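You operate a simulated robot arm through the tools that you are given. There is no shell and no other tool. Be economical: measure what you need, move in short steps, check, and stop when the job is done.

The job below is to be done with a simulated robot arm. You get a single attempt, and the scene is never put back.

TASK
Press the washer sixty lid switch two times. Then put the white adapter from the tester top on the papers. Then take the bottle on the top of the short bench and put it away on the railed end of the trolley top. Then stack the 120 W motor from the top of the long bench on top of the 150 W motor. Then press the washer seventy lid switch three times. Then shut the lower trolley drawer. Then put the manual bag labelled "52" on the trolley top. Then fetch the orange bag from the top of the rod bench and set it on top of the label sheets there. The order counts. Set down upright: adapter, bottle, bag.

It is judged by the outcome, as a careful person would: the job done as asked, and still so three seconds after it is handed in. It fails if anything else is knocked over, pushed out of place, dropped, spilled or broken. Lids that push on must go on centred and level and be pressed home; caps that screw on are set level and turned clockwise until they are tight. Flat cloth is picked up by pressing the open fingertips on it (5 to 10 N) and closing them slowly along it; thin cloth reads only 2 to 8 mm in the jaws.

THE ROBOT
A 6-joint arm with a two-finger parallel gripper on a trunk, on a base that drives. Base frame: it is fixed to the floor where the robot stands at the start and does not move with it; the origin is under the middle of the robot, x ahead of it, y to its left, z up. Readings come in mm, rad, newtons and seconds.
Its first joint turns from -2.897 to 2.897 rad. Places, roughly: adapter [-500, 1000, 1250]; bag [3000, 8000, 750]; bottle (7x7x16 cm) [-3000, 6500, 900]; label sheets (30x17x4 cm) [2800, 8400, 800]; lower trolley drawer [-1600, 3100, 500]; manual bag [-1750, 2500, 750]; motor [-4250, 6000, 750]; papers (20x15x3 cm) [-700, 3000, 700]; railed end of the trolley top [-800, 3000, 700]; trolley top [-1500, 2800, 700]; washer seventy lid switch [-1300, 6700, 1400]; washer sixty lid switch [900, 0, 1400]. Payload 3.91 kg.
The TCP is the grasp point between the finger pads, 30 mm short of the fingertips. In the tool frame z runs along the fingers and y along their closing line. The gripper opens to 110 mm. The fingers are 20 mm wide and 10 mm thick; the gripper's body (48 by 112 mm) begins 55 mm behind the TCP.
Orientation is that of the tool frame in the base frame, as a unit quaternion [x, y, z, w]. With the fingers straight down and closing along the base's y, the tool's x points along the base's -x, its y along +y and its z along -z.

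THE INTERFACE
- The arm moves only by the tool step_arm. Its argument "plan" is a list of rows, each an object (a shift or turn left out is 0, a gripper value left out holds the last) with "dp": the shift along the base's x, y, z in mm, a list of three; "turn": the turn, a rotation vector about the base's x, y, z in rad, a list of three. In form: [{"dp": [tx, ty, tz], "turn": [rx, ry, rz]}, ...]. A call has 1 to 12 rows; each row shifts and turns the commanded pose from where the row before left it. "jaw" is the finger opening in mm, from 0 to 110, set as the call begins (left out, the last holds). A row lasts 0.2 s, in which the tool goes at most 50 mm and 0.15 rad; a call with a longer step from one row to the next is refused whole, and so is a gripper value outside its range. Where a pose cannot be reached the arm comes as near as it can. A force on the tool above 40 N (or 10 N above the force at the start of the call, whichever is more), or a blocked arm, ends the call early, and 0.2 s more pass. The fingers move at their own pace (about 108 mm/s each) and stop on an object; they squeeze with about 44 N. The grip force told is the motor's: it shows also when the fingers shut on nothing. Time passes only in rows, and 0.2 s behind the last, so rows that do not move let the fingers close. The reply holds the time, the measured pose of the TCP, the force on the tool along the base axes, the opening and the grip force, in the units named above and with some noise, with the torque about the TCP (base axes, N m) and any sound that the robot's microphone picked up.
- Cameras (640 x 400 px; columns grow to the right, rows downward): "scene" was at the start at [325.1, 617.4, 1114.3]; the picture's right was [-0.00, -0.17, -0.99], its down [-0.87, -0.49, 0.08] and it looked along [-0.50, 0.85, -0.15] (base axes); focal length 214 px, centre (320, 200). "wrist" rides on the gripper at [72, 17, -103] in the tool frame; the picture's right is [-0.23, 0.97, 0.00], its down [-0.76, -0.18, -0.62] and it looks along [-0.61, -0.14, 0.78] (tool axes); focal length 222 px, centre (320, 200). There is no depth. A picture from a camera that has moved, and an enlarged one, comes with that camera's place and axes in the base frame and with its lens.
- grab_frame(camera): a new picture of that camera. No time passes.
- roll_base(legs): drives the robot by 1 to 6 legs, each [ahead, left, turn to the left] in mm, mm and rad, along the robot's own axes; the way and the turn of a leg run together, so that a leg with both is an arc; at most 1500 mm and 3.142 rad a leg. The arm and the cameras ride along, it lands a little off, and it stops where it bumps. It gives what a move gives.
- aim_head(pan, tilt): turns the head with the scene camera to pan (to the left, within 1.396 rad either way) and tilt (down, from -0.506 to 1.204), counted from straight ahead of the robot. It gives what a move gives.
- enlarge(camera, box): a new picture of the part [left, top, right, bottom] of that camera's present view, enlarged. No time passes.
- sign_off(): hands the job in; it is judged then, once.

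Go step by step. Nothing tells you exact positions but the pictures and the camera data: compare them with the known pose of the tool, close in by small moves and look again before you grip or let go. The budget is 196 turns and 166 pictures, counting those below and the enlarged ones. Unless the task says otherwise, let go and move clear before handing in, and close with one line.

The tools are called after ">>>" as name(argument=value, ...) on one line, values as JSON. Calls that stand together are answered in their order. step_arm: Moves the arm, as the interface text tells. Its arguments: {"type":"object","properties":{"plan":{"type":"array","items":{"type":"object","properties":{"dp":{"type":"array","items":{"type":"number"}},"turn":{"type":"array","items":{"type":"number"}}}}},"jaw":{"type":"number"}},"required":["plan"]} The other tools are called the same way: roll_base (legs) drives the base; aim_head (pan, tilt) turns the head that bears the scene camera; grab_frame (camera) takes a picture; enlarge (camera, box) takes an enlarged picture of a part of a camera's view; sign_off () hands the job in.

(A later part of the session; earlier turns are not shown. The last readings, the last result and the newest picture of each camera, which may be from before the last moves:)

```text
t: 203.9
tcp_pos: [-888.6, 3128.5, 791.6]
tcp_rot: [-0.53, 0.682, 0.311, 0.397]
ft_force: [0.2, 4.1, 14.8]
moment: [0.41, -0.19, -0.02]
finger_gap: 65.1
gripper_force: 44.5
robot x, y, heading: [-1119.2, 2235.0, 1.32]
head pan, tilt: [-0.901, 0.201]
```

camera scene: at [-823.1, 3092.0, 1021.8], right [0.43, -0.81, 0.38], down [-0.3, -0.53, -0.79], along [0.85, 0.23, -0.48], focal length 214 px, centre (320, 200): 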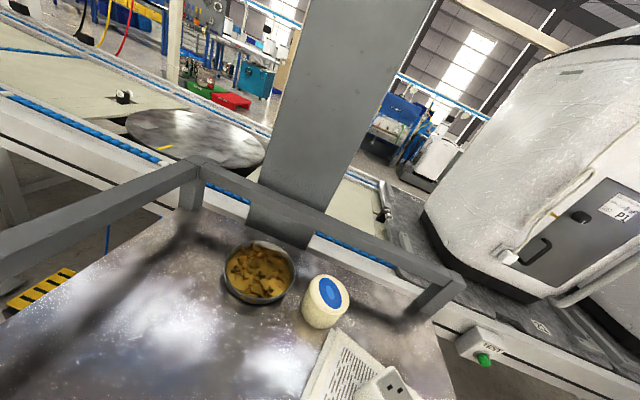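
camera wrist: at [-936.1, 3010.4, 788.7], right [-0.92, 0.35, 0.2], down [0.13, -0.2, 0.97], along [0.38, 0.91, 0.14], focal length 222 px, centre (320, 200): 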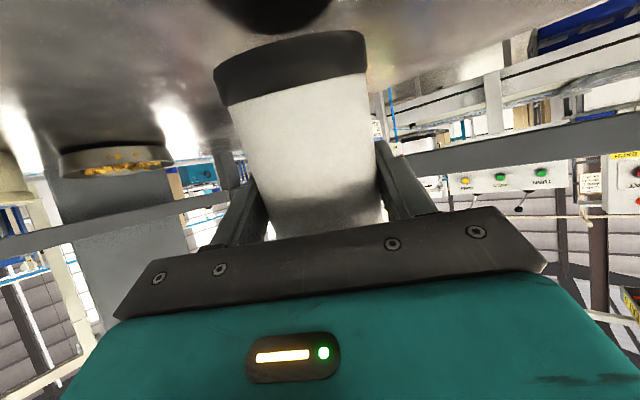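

Contact. I ease off, open, and back out along the tool axis.

>>> step_arm(plan=[{"dp": [0, 0, 1]}, {"dp": [0, 0, 0]}])

>>> step_arm(plan=[{"dp": [0, 0, 0]}, {"dp": [0, 0, 0]}, {"dp": [-2, -8, 5]}, {"dp": [-4, -17, 10]}, {"dp": [-6, -25, 15]}, {"dp": [-8, -34, 20]}, {"dp": [-8, -34, 20]}, {"dp": [-8, -30, 30]}, {"dp": [-8, -30, 35]}, {"dp": [-8, -30, 35]}], jaw=105)

>>> aim_head(pan=0, tilt=0.2)

>>> grab_frame(camera="scene")

```text
t: 204.6
tcp_pos: [-890.1, 3127.6, 791.5]
tcp_rot: [-0.529, 0.683, 0.309, 0.397]
ft_force: [-0.5, 8.2, 18.0]
moment: [0.87, -0.13, 0.08]
finger_gap: 64.9
gripper_force: 44.1
robot x, y, heading: [-1122.2, 2236.6, 1.328]
head pan, tilt: [-0.901, 0.201]
```

```text
t: 206.8
tcp_pos: [-938.3, 2928.4, 948.8]
tcp_rot: [-0.53, 0.683, 0.309, 0.396]
ft_force: [0.8, 0.4, 0.0]
moment: [0.01, 0.02, 0.0]
finger_gap: 104.9
gripper_force: 0.0
out of reach, approached as far as the arm can: row 9
robot x, y, heading: [-1122.2, 2231.3, 1.321]
head pan, tilt: [-0.901, 0.201]
```

```text
t: 207.9
tcp_pos: [-939.1, 2927.4, 948.8]
tcp_rot: [-0.53, 0.683, 0.309, 0.397]
ft_force: [-0.4, 0.8, 0.2]
moment: [0.0, -0.04, -0.01]
finger_gap: 105.2
gripper_force: 0.1
robot x, y, heading: [-1119.4, 2233.2, 1.322]
head pan, tilt: [0.0, 0.201]
```

```text
100 pictures are left
camera scene: at [-935.1, 2938.3, 1046.5], right [0.97, -0.25, 0.0], down [-0.16, -0.64, -0.75], along [0.19, 0.73, -0.66], focal length 214 px, centre (320, 200)
```

scene: 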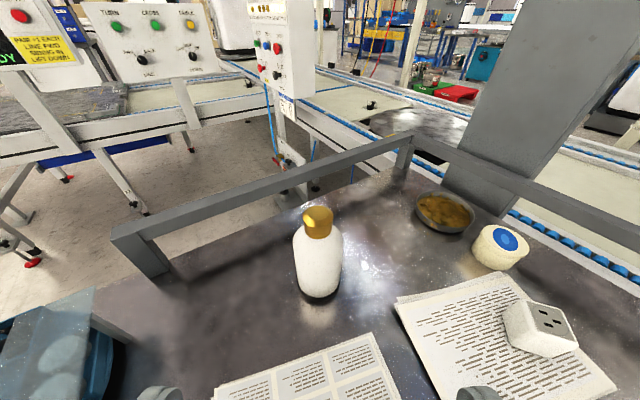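

The bottle stands upright on the railed end. Next are the motors: I retract and drive to the front of the long bench.

>>> step_arm(plan=[{"dp": [-8, -30, 32]}, {"dp": [-8, -30, 32]}, {"dp": [-8, -30, 32]}, {"dp": [-8, -30, 32]}, {"dp": [-8, -30, 32]}, {"dp": [-8, -30, 32]}, {"dp": [-8, -30, 32]}, {"dp": [-8, -30, 32]}, {"dp": [-8, -30, 32]}, {"dp": [-8, -30, 32]}], jaw=0)

>>> roll_base(legs=[[0, 0, 0.548], [-16, 1003, 0], [1100, 254, 0], [1393, 105, 0], [1162, 375, 0]])

>>> aim_head(pan=0, tilt=0.1)

>>> grab_frame(camera="scene")

```text
t: 210.2
tcp_pos: [-1015.5, 2629.3, 1272.4]
tcp_rot: [-0.531, 0.683, 0.31, 0.395]
ft_force: [0.5, 0.7, -0.1]
moment: [0.0, -0.01, 0.04]
finger_gap: 0.1
gripper_force: 37.6
robot x, y, heading: [-1123.7, 2233.6, 1.33]
head pan, tilt: [0.0, 0.201]
```

```text
t: 234.7
tcp_pos: [-3837.6, 5675.1, 1271.2]
tcp_rot: [0.677, -0.537, -0.395, -0.311]
ft_force: [-0.1, -0.8, 0.7]
moment: [0.02, 0.0, 0.0]
finger_gap: 0.1
gripper_force: 37.7
robot x, y, heading: [-3746.6, 5282.5, 1.803]
head pan, tilt: [0.0, 0.201]
```

```text
t: 235.3
tcp_pos: [-3838.9, 5674.8, 1271.4]
tcp_rot: [0.678, -0.537, -0.395, -0.311]
ft_force: [-0.1, 1.0, 0.4]
moment: [0.01, -0.01, 0.0]
finger_gap: 0.1
gripper_force: 37.3
robot x, y, heading: [-3747.7, 5279.9, 1.805]
head pan, tilt: [0.0, 0.099]
```

```text
99 pictures are left
camera scene: at [-3842.5, 5689.0, 1377.4], right [0.97, 0.23, 0.0], down [0.13, -0.56, -0.82], along [-0.19, 0.79, -0.58], focal length 214 px, centre (320, 200)
```

scene: 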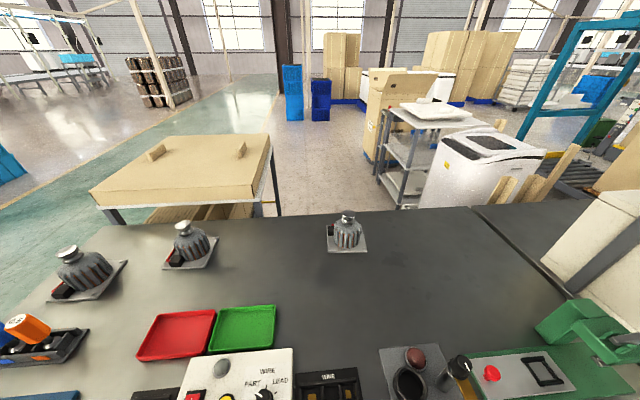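

>>> enlarge(camera="scene", box=[40, 205, 230, 305])

>>> enlarge(camera="scene", box=[300, 195, 400, 260])

```text
3.37 times, centred on (135, 255) of scene
camera zoom: at [-3842.5, 5689.0, 1377.4], right [0.97, 0.23, 0.0], down [0.13, -0.56, -0.82], along [-0.19, 0.79, -0.58], focal length 722 px, centre (943, 15)
```

zoom: 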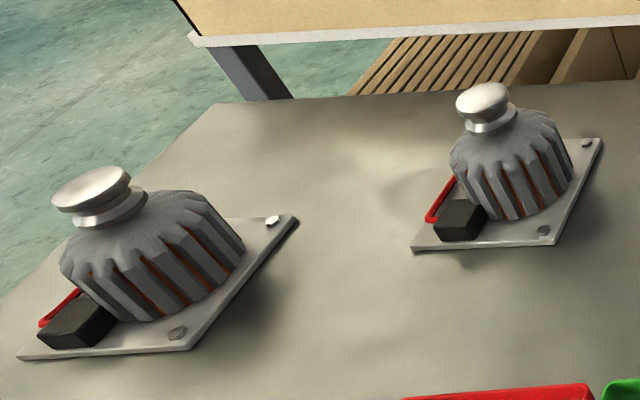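

```text
6.15 times, centred on (350, 228) of scene
camera zoom: at [-3842.5, 5689.0, 1377.4], right [0.97, 0.23, 0.0], down [0.13, -0.56, -0.82], along [-0.19, 0.79, -0.58], focal length 1320 px, centre (135, 31)
```

zoom: 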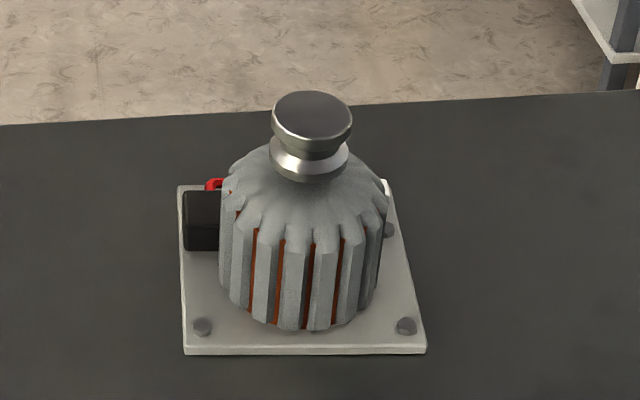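

Three motors stand at the bench's back; no ratings visible from here. I extend the camera over the bench to read their labels.

>>> step_arm(plan=[{"dp": [-30, 32, -4]}, {"dp": [-30, 32, -4]}, {"dp": [-30, 32, -4]}, {"dp": [-30, 32, -4]}, {"dp": [-30, 32, -4]}, {"dp": [-30, 32, -4]}, {"dp": [-30, 32, -4]}, {"dp": [-30, 32, -4]}, {"dp": [-30, 32, -4]}, {"dp": [-30, 32, -4]}])

>>> aim_head(pan=0.6, tilt=0.5)

>>> grab_frame(camera="scene")

```text
t: 237.5
tcp_pos: [-4137.1, 5993.7, 1232.4]
tcp_rot: [0.677, -0.536, -0.396, -0.312]
ft_force: [-0.3, -0.8, 0.5]
moment: [-0.02, -0.01, 0.03]
finger_gap: 0.0
gripper_force: 38.5
robot x, y, heading: [-3747.4, 5279.6, 1.81]
head pan, tilt: [0.0, 0.099]
```

```text
t: 238.5
tcp_pos: [-4136.9, 5994.3, 1230.8]
tcp_rot: [0.677, -0.537, -0.395, -0.312]
ft_force: [-0.3, -0.5, 0.1]
moment: [-0.02, -0.01, -0.02]
finger_gap: 0.2
gripper_force: 37.4
robot x, y, heading: [-3747.7, 5278.6, 1.808]
head pan, tilt: [0.6, 0.499]
```

```text
96 pictures are left
camera scene: at [-4184.3, 5964.4, 1313.6], right [0.69, 0.67, -0.28], down [0.44, -0.69, -0.57], along [-0.58, 0.27, -0.77], focal length 214 px, centre (320, 200)
```

scene: 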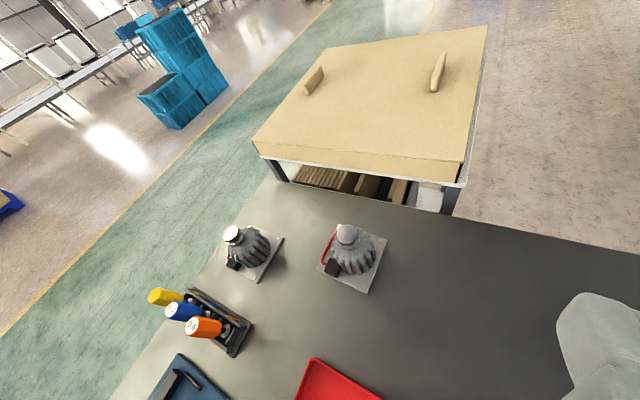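

>>> enlarge(camera="scene", box=[215, 210, 400, 300])

```text
3.46 times, centred on (308, 255) of scene
camera zoom: at [-4184.3, 5964.4, 1313.6], right [0.69, 0.67, -0.28], down [0.44, -0.69, -0.57], along [-0.58, 0.27, -0.77], focal length 742 px, centre (363, 10)
```

zoom: 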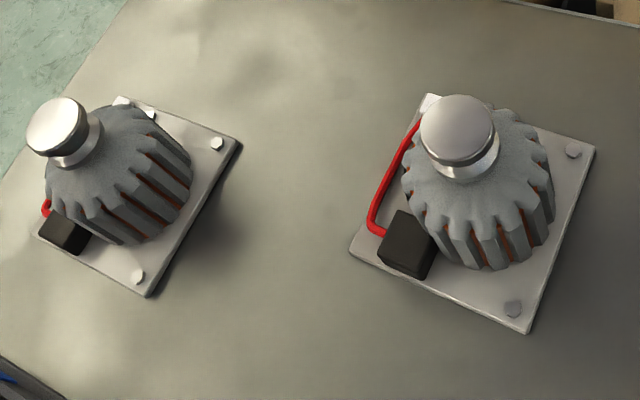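

No labels on the visible sides; they may face the back or left. I retract, drive around the bench's left end and look from there.

>>> step_arm(plan=[{"dp": [30, -32, 5]}, {"dp": [30, -32, 5]}, {"dp": [30, -32, 5]}, {"dp": [30, -32, 5]}, {"dp": [30, -32, 5]}, {"dp": [30, -32, 5]}, {"dp": [30, -32, 5]}, {"dp": [30, -32, 5]}, {"dp": [30, -32, 5]}, {"dp": [30, -32, 5]}])

>>> roll_base(legs=[[-200, 0, 0], [-130, 950, 0], [600, 700, 0], [200, 0, -1.9]])

>>> aim_head(pan=0, tilt=0)

>>> grab_frame(camera="scene")

```text
t: 240.7
tcp_pos: [-3837.1, 5675.3, 1281.1]
tcp_rot: [0.678, -0.537, -0.394, -0.311]
ft_force: [-0.9, 0.3, -0.4]
moment: [-0.04, -0.01, 0.01]
finger_gap: 0.1
gripper_force: 37.7
robot x, y, heading: [-3748.6, 5278.1, 1.807]
head pan, tilt: [0.6, 0.499]
```

```text
t: 255.9
tcp_pos: [-4884.7, 5260.8, 1282.1]
tcp_rot: [0.054, 0.863, -0.03, 0.502]
ft_force: [-0.4, 0.3, -0.1]
moment: [0.0, 0.03, -0.01]
finger_gap: 0.0
gripper_force: 37.7
robot x, y, heading: [-5288.1, 5312.2, -0.12]
head pan, tilt: [0.6, 0.499]
cut short: leg 4
```

```text
t: 256.9
tcp_pos: [-4885.1, 5260.2, 1282.1]
tcp_rot: [0.054, 0.863, -0.03, 0.502]
ft_force: [0.2, -0.2, 0.3]
moment: [0.01, -0.02, -0.03]
finger_gap: 0.0
gripper_force: 37.7
robot x, y, heading: [-5288.7, 5316.9, -0.118]
head pan, tilt: [0.0, 0.0]
```

```text
94 pictures are left
camera scene: at [-4866.7, 5255.3, 1397.5], right [-0.12, -0.99, 0.0], down [-0.49, 0.06, -0.87], along [0.86, -0.1, -0.49], focal length 214 px, centre (320, 200)
```

scene: 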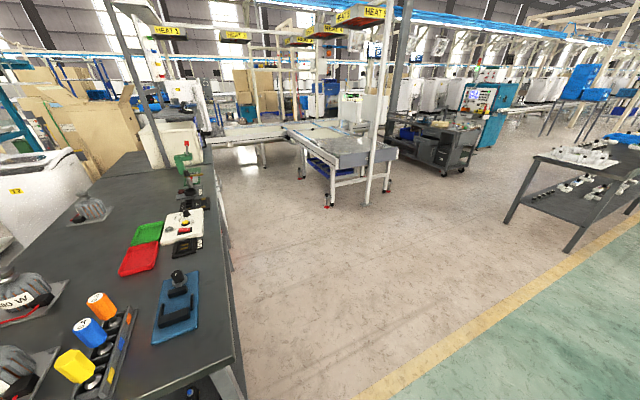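

Labels are on the motors' left sides. I shift along the bench end and zoom.

>>> roll_base(legs=[[-116, 470, 0]])

>>> grab_frame(camera="scene")

```text
t: 259.8
tcp_pos: [-4942.7, 5739.3, 1282.6]
tcp_rot: [0.055, 0.863, -0.031, 0.502]
ft_force: [-0.6, -0.7, -0.6]
moment: [0.01, -0.02, 0.04]
finger_gap: 0.1
gripper_force: 38.0
robot x, y, heading: [-5347.4, 5789.9, -0.122]
head pan, tilt: [0.0, 0.0]
```

```text
93 pictures are left
camera scene: at [-4924.5, 5734.8, 1397.6], right [-0.12, -0.99, 0.0], down [-0.49, 0.06, -0.87], along [0.86, -0.11, -0.49], focal length 214 px, centre (320, 200)
```

scene: 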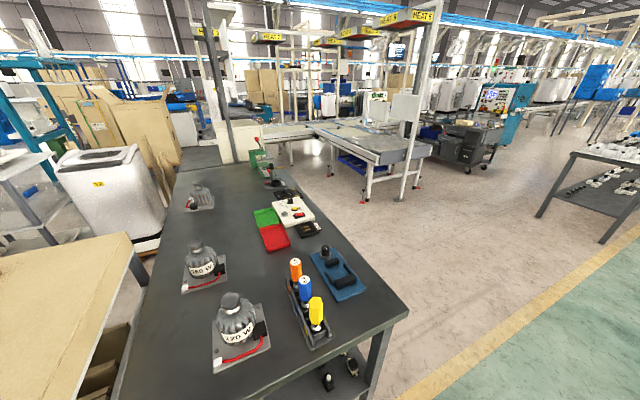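

>>> enlarge(camera="scene", box=[170, 230, 290, 380])

>>> enlarge(camera="scene", box=[175, 170, 235, 220])

```text
2.67 times, centred on (230, 305) of scene
camera zoom: at [-4924.5, 5734.8, 1397.6], right [-0.12, -0.99, 0.0], down [-0.49, 0.06, -0.87], along [0.86, -0.11, -0.49], focal length 572 px, centre (560, -80)
```

zoom: 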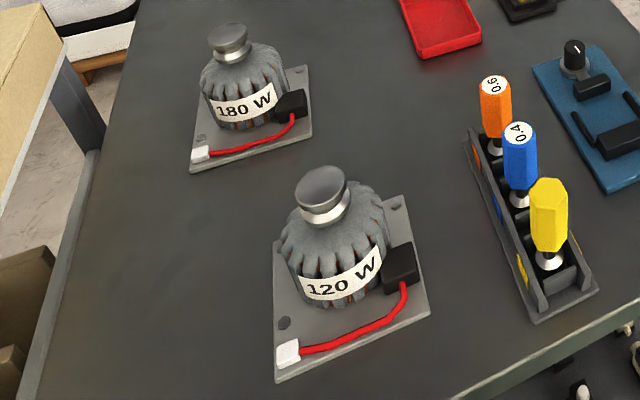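

```text
8.00 times, centred on (205, 195) of scene
camera zoom: at [-4924.5, 5734.8, 1397.6], right [-0.12, -0.99, 0.0], down [-0.49, 0.06, -0.87], along [0.86, -0.11, -0.49], focal length 1716 px, centre (1240, 240)
```

zoom: 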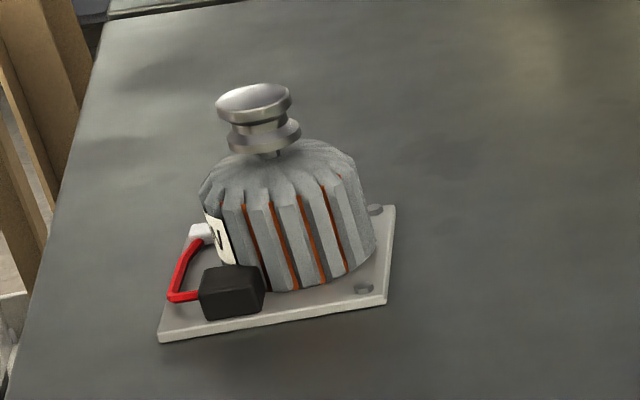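

The nearest is the 120 W; the middle is 180 W, so the far one should be the 150 W (its label will be checked). The 120 W knob is at about [-4571, 5904], top ≈ 944; I move above it with the tool at 45°.

>>> step_arm(plan=[{"dp": [34, 15, -24], "turn": [0.008, 0.065, 0]}, {"dp": [34, 15, -24], "turn": [0.008, 0.065, 0]}, {"dp": [34, 15, -24], "turn": [0.008, 0.065, 0]}, {"dp": [34, 15, -24], "turn": [0.008, 0.065, 0]}, {"dp": [34, 15, -24]}, {"dp": [34, 15, -24]}, {"dp": [34, 15, -24]}, {"dp": [34, 15, -24]}, {"dp": [34, 15, -24]}, {"dp": [34, 15, -24]}], jaw=75)

>>> aim_head(pan=0, tilt=0.45)

>>> grab_frame(camera="scene")

>>> grab_frame(camera="wrist")

```text
t: 262.0
tcp_pos: [-4603.1, 5891.8, 1043.7]
tcp_rot: [0.058, 0.921, -0.022, 0.385]
ft_force: [-0.7, -0.1, 0.8]
moment: [0.03, -0.02, 0.0]
finger_gap: 75.0
gripper_force: 0.0
robot x, y, heading: [-5344.7, 5795.8, -0.123]
head pan, tilt: [0.0, 0.0]
```

```text
t: 262.9
tcp_pos: [-4603.5, 5891.7, 1042.7]
tcp_rot: [0.058, 0.921, -0.022, 0.385]
ft_force: [0.0, 0.5, 0.9]
moment: [-0.02, -0.02, 0.02]
finger_gap: 74.9
gripper_force: 0.1
robot x, y, heading: [-5347.5, 5796.1, -0.123]
head pan, tilt: [0.0, 0.45]
```

```text
90 pictures are left
camera scene: at [-4583.3, 5886.6, 1119.0], right [-0.12, -0.99, 0.0], down [-0.93, 0.12, -0.34], along [0.33, -0.04, -0.94], focal length 214 px, centre (320, 200)
```

scene: 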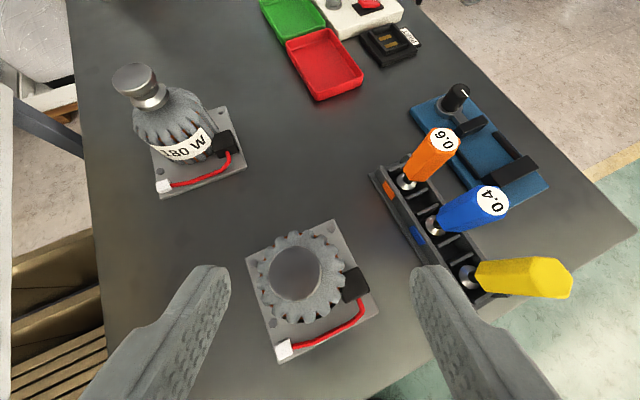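

```text
89 pictures are left
camera wrist: at [-4724.9, 5924.4, 1063.4], right [0.28, 0.95, 0.16], down [0.07, -0.19, 0.98], along [0.96, -0.26, -0.12], focal length 222 px, centre (320, 200)
```

wrist: 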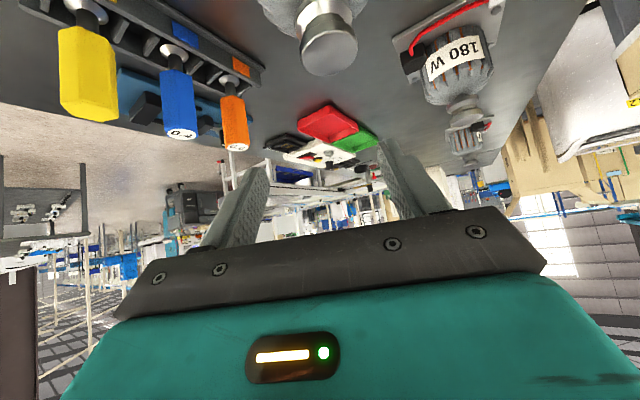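

Knob centre refined to [-4577, 5906]. I centre and descend around it.

>>> step_arm(plan=[{"dp": [26, 14, 0]}, {"dp": [0, 0, -30]}, {"dp": [0, 0, -30]}, {"dp": [0, 0, -25]}, {"dp": [0, 0, -12]}, {"dp": [0, 0, -8]}])

>>> grab_frame(camera="wrist")

>>> grab_frame(camera="scene")

```text
t: 264.3
tcp_pos: [-4575.6, 5903.6, 935.8]
tcp_rot: [0.058, 0.921, -0.022, 0.385]
ft_force: [-0.1, 0.9, -0.2]
moment: [-0.05, 0.01, 0.01]
finger_gap: 74.9
gripper_force: 0.1
robot x, y, heading: [-5346.4, 5795.4, -0.122]
head pan, tilt: [0.0, 0.45]
```

```text
88 pictures are left
camera wrist: at [-4697.5, 5936.6, 955.8], right [0.28, 0.95, 0.16], down [0.07, -0.19, 0.98], along [0.96, -0.26, -0.12], focal length 222 px, centre (320, 200)
```

wrist: 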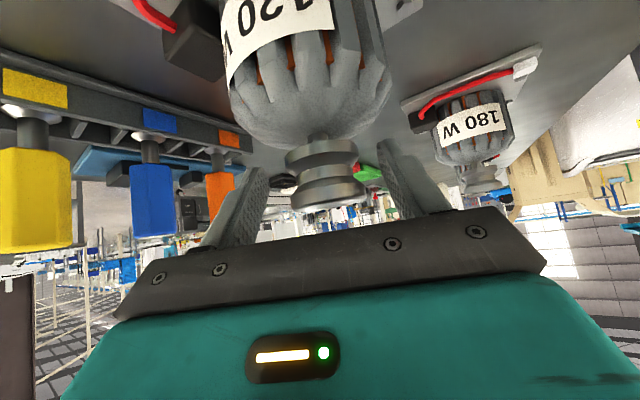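

```text
87 pictures are left
camera scene: at [-4556.0, 5898.8, 1011.5], right [-0.12, -0.99, 0.0], down [-0.93, 0.12, -0.34], along [0.33, -0.04, -0.94], focal length 214 px, centre (320, 200)
```

scene: 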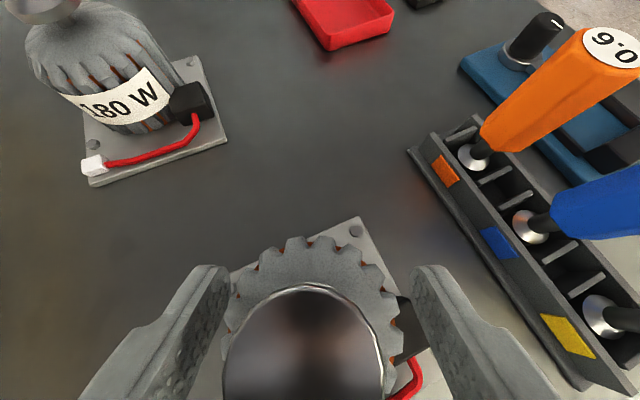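

The spool-shaped knob (z ≈ 912–944) sits between the pads. I lower 6 mm and close.

>>> step_arm(plan=[{"dp": [-1, 1, -6]}, {"dp": [0, 0, 0]}])

>>> step_arm(plan=[{"dp": [0, 0, 0]}, {"dp": [0, 0, 0]}, {"dp": [0, 0, 0]}, {"dp": [0, 0, 0]}], jaw=0)

>>> step_arm(plan=[{"dp": [0, 0, 2]}, {"dp": [0, 0, 3]}, {"dp": [0, 0, 4]}, {"dp": [0, 0, 6]}, {"dp": [0, 0, 0]}])

>>> grab_frame(camera="wrist")

```text
t: 265.0
tcp_pos: [-4576.6, 5904.8, 933.8]
tcp_rot: [0.058, 0.919, -0.022, 0.389]
ft_force: [-0.1, -1.2, 3.8]
moment: [-0.14, -0.05, 0.01]
finger_gap: 75.4
gripper_force: 0.5
robot x, y, heading: [-5346.1, 5793.7, -0.125]
head pan, tilt: [0.0, 0.45]
stopped in row 2: the force on the tool passed its limit at 42 N (the readings are from after the stop); the commanded pose is now the measured one
```

```text
t: 266.0
tcp_pos: [-4576.2, 5904.8, 933.7]
tcp_rot: [0.057, 0.919, -0.022, 0.388]
ft_force: [3.4, 7.7, 9.7]
moment: [-0.46, -0.13, 0.17]
finger_gap: 41.5
gripper_force: 43.9
robot x, y, heading: [-5347.1, 5791.8, -0.119]
head pan, tilt: [0.0, 0.45]
```

```text
t: 267.2
tcp_pos: [-4576.8, 5904.8, 948.4]
tcp_rot: [0.058, 0.92, -0.023, 0.388]
ft_force: [-0.3, 0.1, -12.8]
moment: [-0.05, -0.06, 0.01]
finger_gap: 41.4
gripper_force: 44.0
robot x, y, heading: [-5346.1, 5794.9, -0.122]
head pan, tilt: [0.0, 0.45]
```

```text
86 pictures are left
camera wrist: at [-4697.8, 5936.9, 966.9], right [0.28, 0.95, 0.17], down [0.06, -0.19, 0.98], along [0.96, -0.26, -0.11], focal length 222 px, centre (320, 200)
```

wrist: 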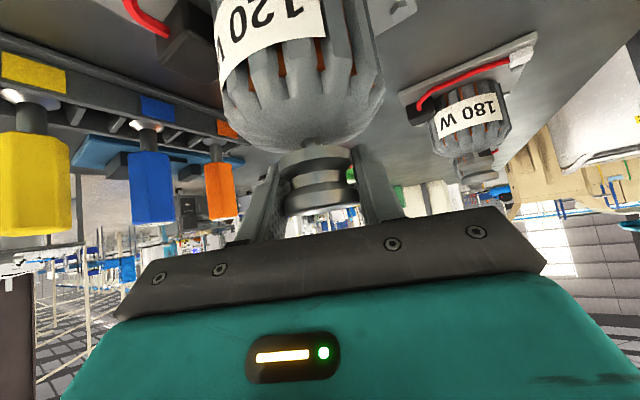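

The motor is held (≈1.3 kg). I lift it and retract.

>>> step_arm(plan=[{"dp": [0, 0, 15]}, {"dp": [0, 0, 25]}, {"dp": [0, 0, 30]}, {"dp": [0, 0, 30]}, {"dp": [-10, -1, 30]}, {"dp": [-25, -3, 30]}, {"dp": [-35, -4, 25]}, {"dp": [-40, -5, 10]}, {"dp": [-40, -5, 10]}, {"dp": [-40, -5, 10]}, {"dp": [-40, -5, 10]}, {"dp": [-40, -5, 10]}])

>>> grab_frame(camera="wrist")

```text
t: 269.8
tcp_pos: [-4848.1, 5872.0, 1182.5]
tcp_rot: [0.057, 0.92, -0.022, 0.387]
ft_force: [1.6, 0.2, -16.2]
moment: [0.0, -0.1, -0.03]
finger_gap: 41.5
gripper_force: 44.0
robot x, y, heading: [-5348.1, 5792.4, -0.121]
head pan, tilt: [0.0, 0.45]
```

```text
85 pictures are left
camera wrist: at [-4969.5, 5904.5, 1202.4], right [0.28, 0.95, 0.17], down [0.06, -0.19, 0.98], along [0.96, -0.26, -0.11], focal length 222 px, centre (320, 200)
```

wrist: 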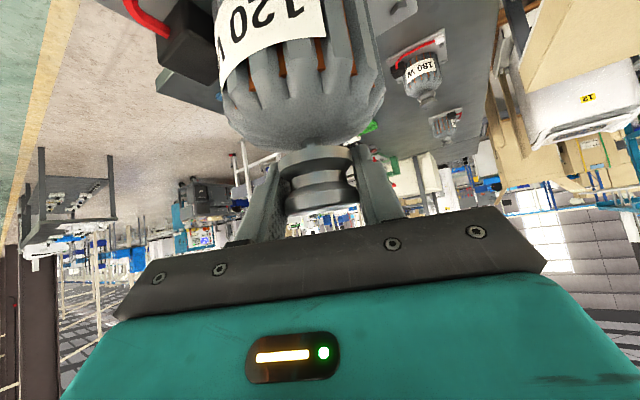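

Firm grip. I drive round to the bench front, facing the far (150 W) motor.

>>> roll_base(legs=[[113, -532, 0], [849, -350, 0], [0, 0, 2.03], [204, -1049, 0]])

>>> grab_frame(camera="scene")

```text
t: 287.4
tcp_pos: [-3886.1, 5778.8, 1184.5]
tcp_rot: [0.757, -0.525, -0.32, -0.219]
ft_force: [-0.7, -0.6, -13.2]
moment: [0.02, 0.02, 0.03]
finger_gap: 41.5
gripper_force: 44.5
robot x, y, heading: [-3584.6, 5375.0, 1.936]
head pan, tilt: [0.0, 0.45]
```

```text
84 pictures are left
camera scene: at [-3893.0, 5795.9, 1259.4], right [0.94, 0.35, 0.0], down [0.33, -0.88, -0.34], along [-0.12, 0.32, -0.94], focal length 214 px, centre (320, 200)
```

scene: 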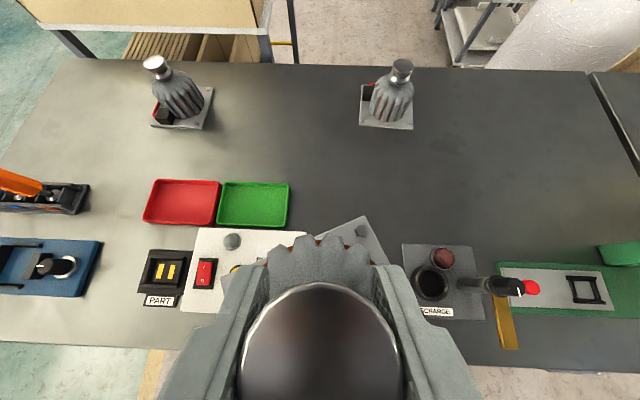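

>>> enlarge(camera="scene", box=[340, 40, 440, 140])

>>> step_arm(plan=[{"dp": [-30, 30, 8]}, {"dp": [-30, 30, 8]}, {"dp": [-30, 30, 8]}, {"dp": [-25, 30, 8]}, {"dp": [0, 30, 0]}, {"dp": [0, 30, 0]}])

>>> aim_head(pan=-0.3, tilt=0.1)

>>> grab_frame(camera="scene")

```text
4.00 times, centred on (390, 90) of scene
camera zoom: at [-3893.0, 5795.9, 1259.4], right [0.94, 0.35, 0.0], down [0.33, -0.88, -0.34], along [-0.12, 0.32, -0.94], focal length 858 px, centre (40, 640)
```

zoom: 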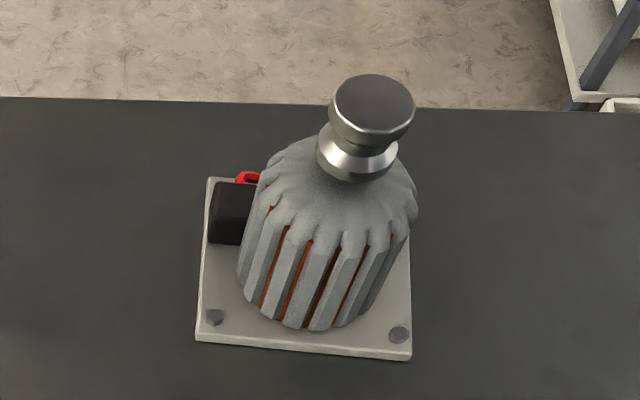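

```text
t: 288.8
tcp_pos: [-4000.6, 5959.9, 1216.6]
tcp_rot: [0.757, -0.525, -0.32, -0.22]
ft_force: [-0.5, -0.8, -12.1]
moment: [0.05, 0.05, 0.01]
finger_gap: 41.3
gripper_force: 44.1
robot x, y, heading: [-3586.8, 5372.9, 1.933]
head pan, tilt: [0.0, 0.45]
```

```text
t: 289.6
tcp_pos: [-4000.1, 5958.3, 1216.6]
tcp_rot: [0.757, -0.525, -0.32, -0.219]
ft_force: [1.1, 0.1, -12.9]
moment: [0.07, 0.03, -0.02]
finger_gap: 41.1
gripper_force: 44.3
robot x, y, heading: [-3582.7, 5375.5, 1.933]
head pan, tilt: [-0.3, 0.099]
```

```text
82 pictures are left
camera scene: at [-3989.6, 6004.5, 1317.3], right [0.97, 0.14, 0.2], down [0.24, -0.73, -0.64], along [0.06, 0.67, -0.74], focal length 214 px, centre (320, 200)
```

scene: 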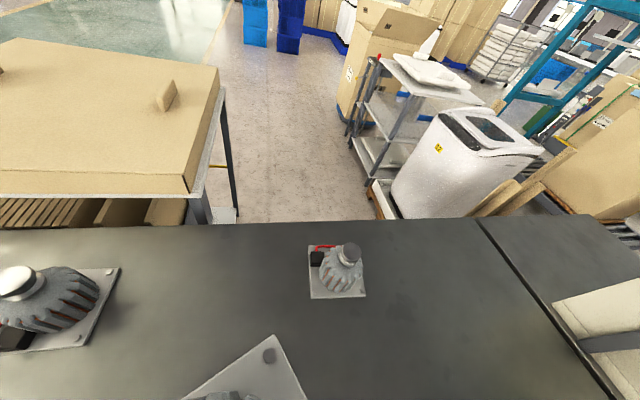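

>>> enlarge(camera="scene", box=[290, 225, 390, 305])

```text
5.00 times, centred on (340, 265) of scene
camera zoom: at [-3989.6, 6004.5, 1317.3], right [0.97, 0.14, 0.2], down [0.24, -0.73, -0.64], along [0.06, 0.67, -0.74], focal length 1072 px, centre (220, -125)
```

zoom: 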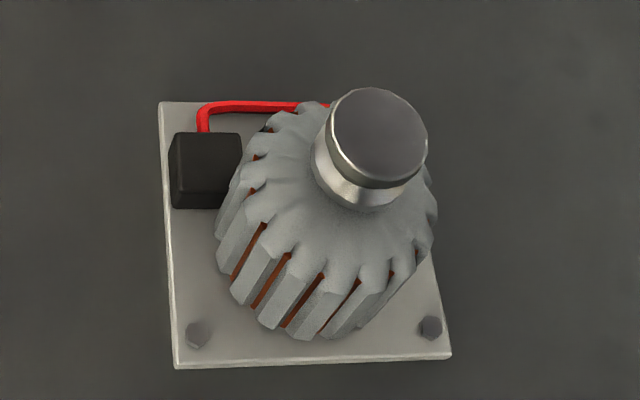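

The 150 W knob top triangulates precisely to [-3876, 6228, 944]. I move the held motor over it and lower gradually.

>>> step_arm(plan=[{"dp": [15.5, 33.7, -11]}, {"dp": [15.5, 33.7, -11]}, {"dp": [15.5, 33.7, -11]}, {"dp": [15.5, 33.7, -11]}, {"dp": [15.5, 33.7, -11]}, {"dp": [15.5, 33.7, -11]}, {"dp": [15.5, 33.7, -11]}, {"dp": [15.5, 33.7, -11]}, {"dp": [0, 0, -15]}])

>>> aim_head(pan=1.2, tilt=0.9)

>>> grab_frame(camera="scene")

>>> grab_frame(camera="wrist")

```text
t: 291.6
tcp_pos: [-3877.6, 6227.5, 1111.4]
tcp_rot: [0.757, -0.525, -0.321, -0.219]
ft_force: [-0.2, -0.5, -12.0]
moment: [0.07, 0.03, -0.01]
finger_gap: 41.4
gripper_force: 43.9
robot x, y, heading: [-3583.5, 5374.3, 1.935]
head pan, tilt: [-0.3, 0.099]
```

```text
t: 293.2
tcp_pos: [-3877.8, 6227.2, 1112.9]
tcp_rot: [0.757, -0.525, -0.321, -0.22]
ft_force: [-0.5, -0.4, -12.9]
moment: [0.03, 0.06, 0.02]
finger_gap: 41.3
gripper_force: 43.9
robot x, y, heading: [-3586.0, 5372.8, 1.935]
head pan, tilt: [1.201, 0.901]
```

```text
80 pictures are left
camera scene: at [-3925.1, 6151.0, 1206.0], right [0.1, 0.75, -0.65], down [0.91, -0.34, -0.25], along [-0.41, -0.57, -0.72], focal length 214 px, centre (320, 200)
```

scene: 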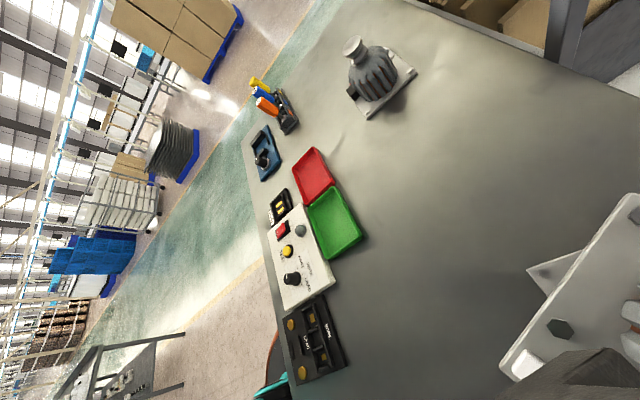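

```text
79 pictures are left
camera wrist: at [-3849.3, 6105.0, 1131.7], right [-0.97, -0.19, 0.17], down [0.14, 0.14, 0.98], along [-0.21, 0.97, -0.11], focal length 222 px, centre (320, 200)
```

wrist: 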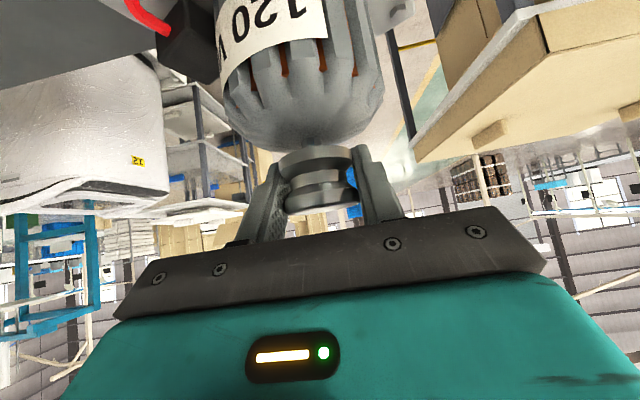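

>>> step_arm(plan=[{"dp": [1, 1, -15]}, {"dp": [0, 0, -12]}, {"dp": [0, 0, -8]}, {"dp": [0, 0, -4]}, {"dp": [0, 0, -3]}, {"dp": [0, 0, -2]}, {"dp": [0, 0, -2]}, {"dp": [0, 0, -2]}])

```text
t: 295.0
tcp_pos: [-3876.3, 6230.4, 1064.6]
tcp_rot: [0.758, -0.525, -0.32, -0.219]
ft_force: [0.4, 0.7, -12.4]
moment: [0.02, 0.03, 0.04]
finger_gap: 41.1
gripper_force: 44.1
robot x, y, heading: [-3587.5, 5376.5, 1.931]
head pan, tilt: [1.201, 0.901]
```

>>> step_arm(plan=[{"dp": [0, 0, -1.5]}, {"dp": [0, 0, -1.5]}, {"dp": [0, 0, -1.5]}, {"dp": [0, 0, -1.5]}])

```text
t: 296.0
tcp_pos: [-3873.8, 6227.9, 1061.7]
tcp_rot: [0.757, -0.524, -0.322, -0.22]
ft_force: [-3.1, 3.4, 15.8]
moment: [0.11, 0.06, 0.03]
finger_gap: 41.5
gripper_force: 43.8
robot x, y, heading: [-3584.0, 5379.3, 1.93]
head pan, tilt: [1.201, 0.901]
```

Contact made. I ease to near-zero force, then open a little and check that it stands.

>>> step_arm(plan=[{"dp": [0, 0, 1]}, {"dp": [0, 0, 0]}])

>>> step_arm(plan=[{"dp": [0, 0, 0]}, {"dp": [0, 0, 0]}, {"dp": [0, 0, 0]}], jaw=48)

>>> grab_frame(camera="wrist")

```text
t: 296.6
tcp_pos: [-3874.9, 6229.7, 1061.7]
tcp_rot: [0.757, -0.524, -0.322, -0.221]
ft_force: [-7.1, 7.5, 25.6]
moment: [0.62, 0.16, 0.09]
finger_gap: 41.2
gripper_force: 43.9
robot x, y, heading: [-3584.5, 5375.6, 1.935]
head pan, tilt: [1.201, 0.901]
```

```text
t: 297.4
tcp_pos: [-3875.7, 6229.1, 1061.4]
tcp_rot: [0.757, -0.525, -0.321, -0.22]
ft_force: [-7.7, 5.1, 27.8]
moment: [0.55, 0.21, 0.04]
finger_gap: 43.1
gripper_force: 0.1
robot x, y, heading: [-3584.5, 5373.1, 1.933]
head pan, tilt: [1.201, 0.901]
```

```text
78 pictures are left
camera wrist: at [-3847.2, 6106.8, 1079.9], right [-0.97, -0.19, 0.17], down [0.14, 0.14, 0.98], along [-0.21, 0.97, -0.11], focal length 222 px, centre (320, 200)
```

wrist: 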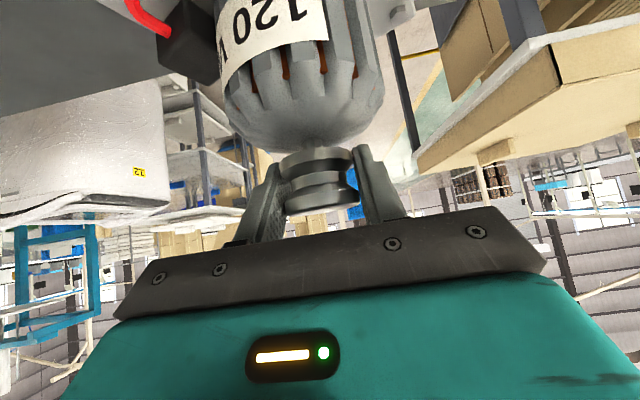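

The tips press on the motor's dome. I raise 2 mm, then open further gently.

>>> step_arm(plan=[{"dp": [0, 0, 1.5]}, {"dp": [0, 0, 1.5]}])

>>> step_arm(plan=[{"dp": [0, 0, 0]}, {"dp": [0, 0, 0]}], jaw=60)

>>> grab_frame(camera="wrist")

```text
t: 298.0
tcp_pos: [-3875.6, 6229.2, 1061.4]
tcp_rot: [0.758, -0.526, -0.319, -0.219]
ft_force: [0.1, 0.8, 1.1]
moment: [-0.08, -0.06, -0.02]
finger_gap: 46.7
gripper_force: 0.1
robot x, y, heading: [-3584.6, 5373.6, 1.934]
head pan, tilt: [1.201, 0.901]
```

```text
t: 298.6
tcp_pos: [-3875.0, 6229.4, 1062.0]
tcp_rot: [0.757, -0.526, -0.32, -0.22]
ft_force: [0.3, -0.4, -0.5]
moment: [-0.02, -0.01, 0.03]
finger_gap: 60.1
gripper_force: 0.0
robot x, y, heading: [-3585.6, 5371.3, 1.93]
head pan, tilt: [1.201, 0.901]
```

```text
77 pictures are left
camera wrist: at [-3847.3, 6107.8, 1081.8], right [-0.97, -0.19, 0.17], down [0.14, 0.14, 0.98], along [-0.21, 0.97, -0.11], focal length 222 px, centre (320, 200)
```

wrist: 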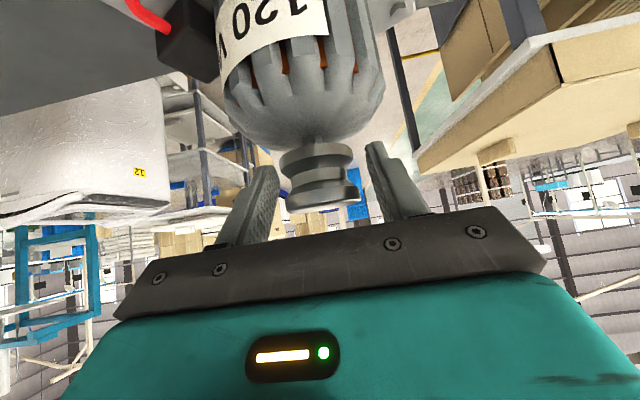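

It stands free. I rise clear and check the stack.

>>> step_arm(plan=[{"dp": [0, 0, 6]}, {"dp": [0, 0, 12]}, {"dp": [0, 0, 20]}, {"dp": [0, 0, 30]}, {"dp": [5, -15, 30]}, {"dp": [10, -30, 25]}, {"dp": [10, -35, 20]}, {"dp": [10, -40, 20]}, {"dp": [12, -40, 10]}], jaw=76)

>>> aim_head(pan=0, tilt=0.1)

>>> grab_frame(camera="scene")

```text
t: 300.6
tcp_pos: [-3827.7, 6071.4, 1234.6]
tcp_rot: [0.758, -0.525, -0.32, -0.219]
ft_force: [-0.1, 0.8, -1.5]
moment: [0.01, 0.0, 0.03]
finger_gap: 75.9
gripper_force: 0.2
robot x, y, heading: [-3585.2, 5373.7, 1.931]
head pan, tilt: [1.201, 0.901]
```

```text
t: 302.0
tcp_pos: [-3827.8, 6071.7, 1236.8]
tcp_rot: [0.757, -0.525, -0.32, -0.219]
ft_force: [0.6, 0.7, 0.5]
moment: [-0.02, -0.04, 0.03]
finger_gap: 76.1
gripper_force: 0.2
robot x, y, heading: [-3586.1, 5373.9, 1.933]
head pan, tilt: [0.0, 0.099]
```

```text
76 pictures are left
camera scene: at [-3844.1, 6109.1, 1335.1], right [0.94, 0.35, 0.0], down [0.27, -0.72, -0.64], along [-0.23, 0.6, -0.77], focal length 214 px, centre (320, 200)
```

scene: 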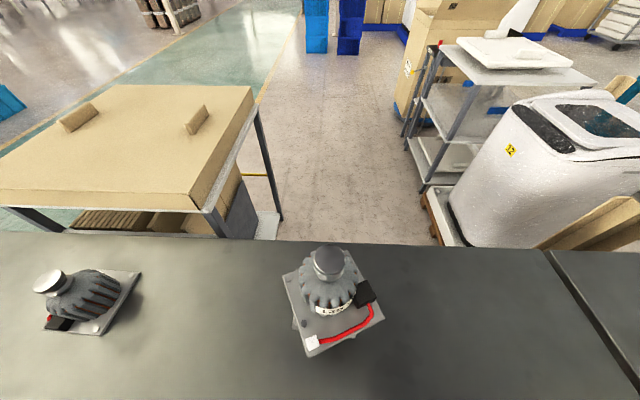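

The 120 W motor stands stably on the 150 W motor. Next, washer seventy: I retract and drive to the passage facing its lid switch.

>>> step_arm(plan=[{"dp": [14, -40, 22]}, {"dp": [14, -40, 22]}, {"dp": [14, -40, 22]}, {"dp": [14, -40, 22]}, {"dp": [14, -40, 22]}, {"dp": [14, -40, 22]}, {"dp": [14, -40, 22]}, {"dp": [14, -40, 22]}], jaw=0)

>>> roll_base(legs=[[-288, -410, 0], [20, -456, 0], [174, -557, 0], [381, -294, 0], [0, 0, -1.68], [40, 240, 0]])

>>> grab_frame(camera="scene")

```text
t: 303.8
tcp_pos: [-3716.0, 5749.6, 1410.0]
tcp_rot: [0.757, -0.525, -0.319, -0.22]
ft_force: [-0.8, 0.8, -0.3]
moment: [-0.1, -0.03, -0.01]
finger_gap: 0.0
gripper_force: 38.1
robot x, y, heading: [-3586.5, 5372.3, 1.93]
head pan, tilt: [0.0, 0.099]
```

```text
t: 319.9
tcp_pos: [-1747.1, 6599.8, 1411.3]
tcp_rot: [-0.132, 0.912, 0.058, 0.384]
ft_force: [0.8, -0.4, 0.3]
moment: [0.02, 0.02, -0.04]
finger_gap: 0.1
gripper_force: 37.4
robot x, y, heading: [-2130.3, 6495.7, 0.287]
head pan, tilt: [0.0, 0.099]
```

```text
75 pictures are left
camera scene: at [-1706.0, 6609.0, 1509.4], right [0.28, -0.96, 0.0], down [-0.74, -0.21, -0.64], along [0.62, 0.19, -0.77], focal length 214 px, centre (320, 200)
```

scene: 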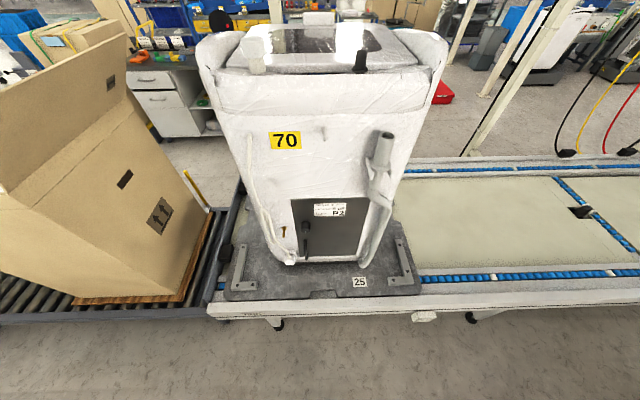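

>>> enlarge(camera="scene", box=[310, 20, 410, 90])

```text
5.71 times, centred on (360, 55) of scene
camera zoom: at [-1706.0, 6609.0, 1509.4], right [0.28, -0.96, 0.0], down [-0.74, -0.21, -0.64], along [0.62, 0.19, -0.77], focal length 1226 px, centre (91, 1029)
```

zoom: 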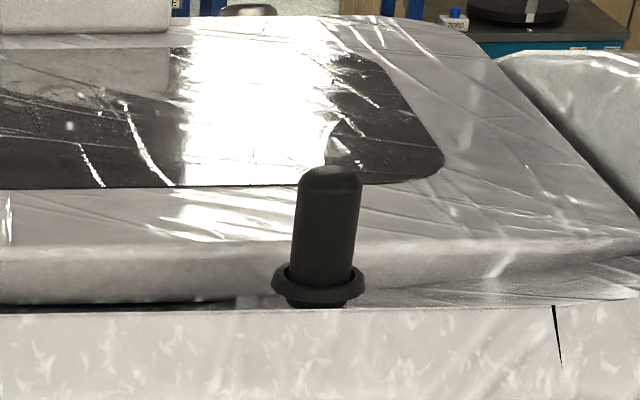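

The black plunger is at roughly [-1300, 6660]. I raise and extend the closed tip nearer and look from above.

>>> step_arm(plan=[{"dp": [0, 0, 45]}, {"dp": [43, 7, 0]}, {"dp": [43, 7, 0]}, {"dp": [43, 7, 0]}, {"dp": [43, 7, 0]}, {"dp": [43, 7, 0]}, {"dp": [43, 7, 0]}, {"dp": [43, 7, 0]}, {"dp": [43, 7, 0]}])

>>> aim_head(pan=0, tilt=0.5)

>>> grab_frame(camera="scene")

```text
t: 321.9
tcp_pos: [-1403.5, 6655.2, 1456.5]
tcp_rot: [-0.132, 0.912, 0.058, 0.384]
ft_force: [-2.1, 0.2, 0.3]
moment: [-0.02, -0.06, -0.02]
finger_gap: 0.0
gripper_force: 37.1
robot x, y, heading: [-2129.8, 6496.6, 0.292]
head pan, tilt: [0.0, 0.099]
```

```text
t: 322.7
tcp_pos: [-1403.2, 6653.8, 1455.4]
tcp_rot: [-0.132, 0.912, 0.058, 0.384]
ft_force: [-0.6, -0.8, -0.9]
moment: [0.0, 0.01, -0.01]
finger_gap: 0.1
gripper_force: 38.0
robot x, y, heading: [-2129.6, 6496.9, 0.291]
head pan, tilt: [0.0, 0.499]
```

```text
73 pictures are left
camera scene: at [-1388.2, 6656.6, 1527.6], right [0.28, -0.96, 0.0], down [-0.92, -0.27, -0.29], along [0.28, 0.09, -0.96], focal length 214 px, centre (320, 200)
```

scene: 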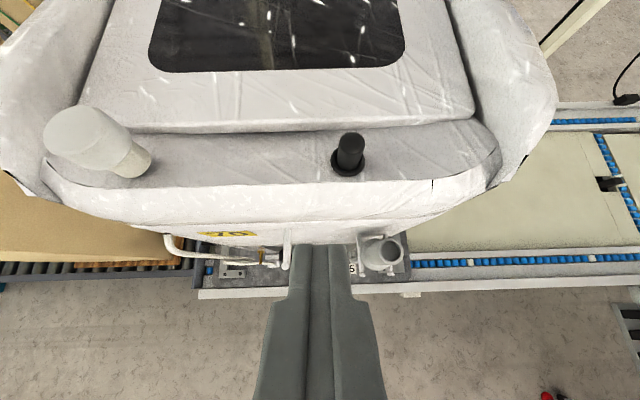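

Plunger at [-1304, 6660, 1400]. I move the tip just above it.

>>> step_arm(plan=[{"dp": [43, 1, -8]}, {"dp": [43, 1, -8]}, {"dp": [0, 0, -6]}])

>>> grab_frame(camera="wrist")

```text
t: 323.5
tcp_pos: [-1315.7, 6658.7, 1433.5]
tcp_rot: [-0.13, 0.912, 0.057, 0.384]
ft_force: [0.5, -0.5, -0.6]
moment: [0.03, -0.02, 0.03]
finger_gap: 0.1
gripper_force: 37.7
robot x, y, heading: [-2126.4, 6496.4, 0.293]
head pan, tilt: [0.0, 0.499]
```

```text
72 pictures are left
camera wrist: at [-1439.9, 6639.4, 1452.5], right [-0.12, 0.98, 0.17], down [0.14, -0.15, 0.98], along [0.98, 0.14, -0.11], focal length 222 px, centre (320, 200)
```

wrist: 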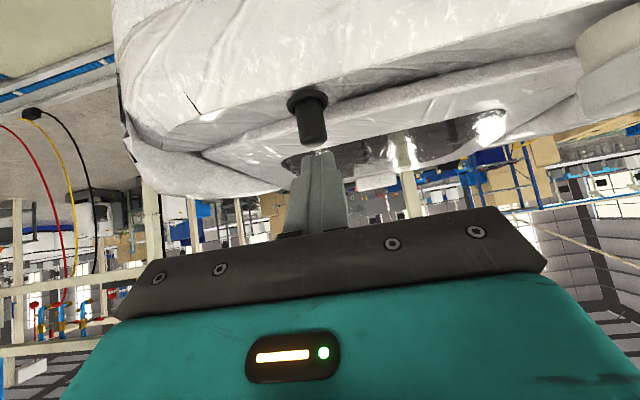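

Aligned within a few mm. I press down.

>>> step_arm(plan=[{"dp": [-1, -3, -6]}, {"dp": [0, 0, -5]}, {"dp": [0, 0, -3]}, {"dp": [0, 0, -3]}, {"dp": [0, 0, -2]}, {"dp": [0, 0, -2]}])

```text
t: 324.9
tcp_pos: [-1318.0, 6654.6, 1411.6]
tcp_rot: [-0.131, 0.912, 0.058, 0.384]
ft_force: [0.9, 0.3, 2.8]
moment: [0.04, -0.07, -0.03]
finger_gap: 0.1
gripper_force: 37.3
robot x, y, heading: [-2129.8, 6497.0, 0.294]
head pan, tilt: [0.0, 0.499]
heard: click
```

Click one. Release and press twice more.

>>> step_arm(plan=[{"dp": [0, 0, 7]}, {"dp": [0, 0, 7]}, {"dp": [0, 0, 7]}, {"dp": [0, 0, 0]}])

>>> step_arm(plan=[{"dp": [0, 0, -7]}, {"dp": [0, 0, -4]}, {"dp": [0, 0, -3]}, {"dp": [0, 0, -3]}, {"dp": [0, 0, -2]}, {"dp": [0, 0, -2]}])

>>> step_arm(plan=[{"dp": [0, 0, 7]}, {"dp": [0, 0, 7]}, {"dp": [0, 0, 7]}, {"dp": [0, 0, 0]}])

>>> step_arm(plan=[{"dp": [0, 0, -7]}, {"dp": [0, 0, -4]}, {"dp": [0, 0, -3]}, {"dp": [0, 0, -3]}, {"dp": [0, 0, -2]}, {"dp": [0, 0, -2]}])

```text
t: 325.9
tcp_pos: [-1316.4, 6655.3, 1434.4]
tcp_rot: [-0.131, 0.912, 0.057, 0.383]
ft_force: [0.0, 0.6, 0.3]
moment: [0.0, -0.01, 0.0]
finger_gap: 0.0
gripper_force: 37.9
robot x, y, heading: [-2127.8, 6497.4, 0.291]
head pan, tilt: [0.0, 0.499]
```

```text
t: 327.3
tcp_pos: [-1317.6, 6655.0, 1411.9]
tcp_rot: [-0.131, 0.912, 0.057, 0.384]
ft_force: [1.2, 0.0, 2.9]
moment: [0.03, -0.08, -0.02]
finger_gap: 0.1
gripper_force: 37.6
robot x, y, heading: [-2130.3, 6498.3, 0.291]
head pan, tilt: [0.0, 0.499]
heard: click
```

```text
t: 328.3
tcp_pos: [-1318.0, 6655.2, 1433.0]
tcp_rot: [-0.131, 0.912, 0.057, 0.385]
ft_force: [-0.3, -0.1, -0.2]
moment: [0.02, -0.04, 0.0]
finger_gap: 0.0
gripper_force: 37.8
robot x, y, heading: [-2127.7, 6493.7, 0.288]
head pan, tilt: [0.0, 0.499]
```

```text
t: 329.7
tcp_pos: [-1317.4, 6653.9, 1413.6]
tcp_rot: [-0.132, 0.912, 0.058, 0.384]
ft_force: [-0.3, -1.4, 2.4]
moment: [0.0, 0.01, -0.04]
finger_gap: 0.1
gripper_force: 37.7
robot x, y, heading: [-2125.7, 6493.9, 0.29]
head pan, tilt: [0.0, 0.499]
heard: click
```

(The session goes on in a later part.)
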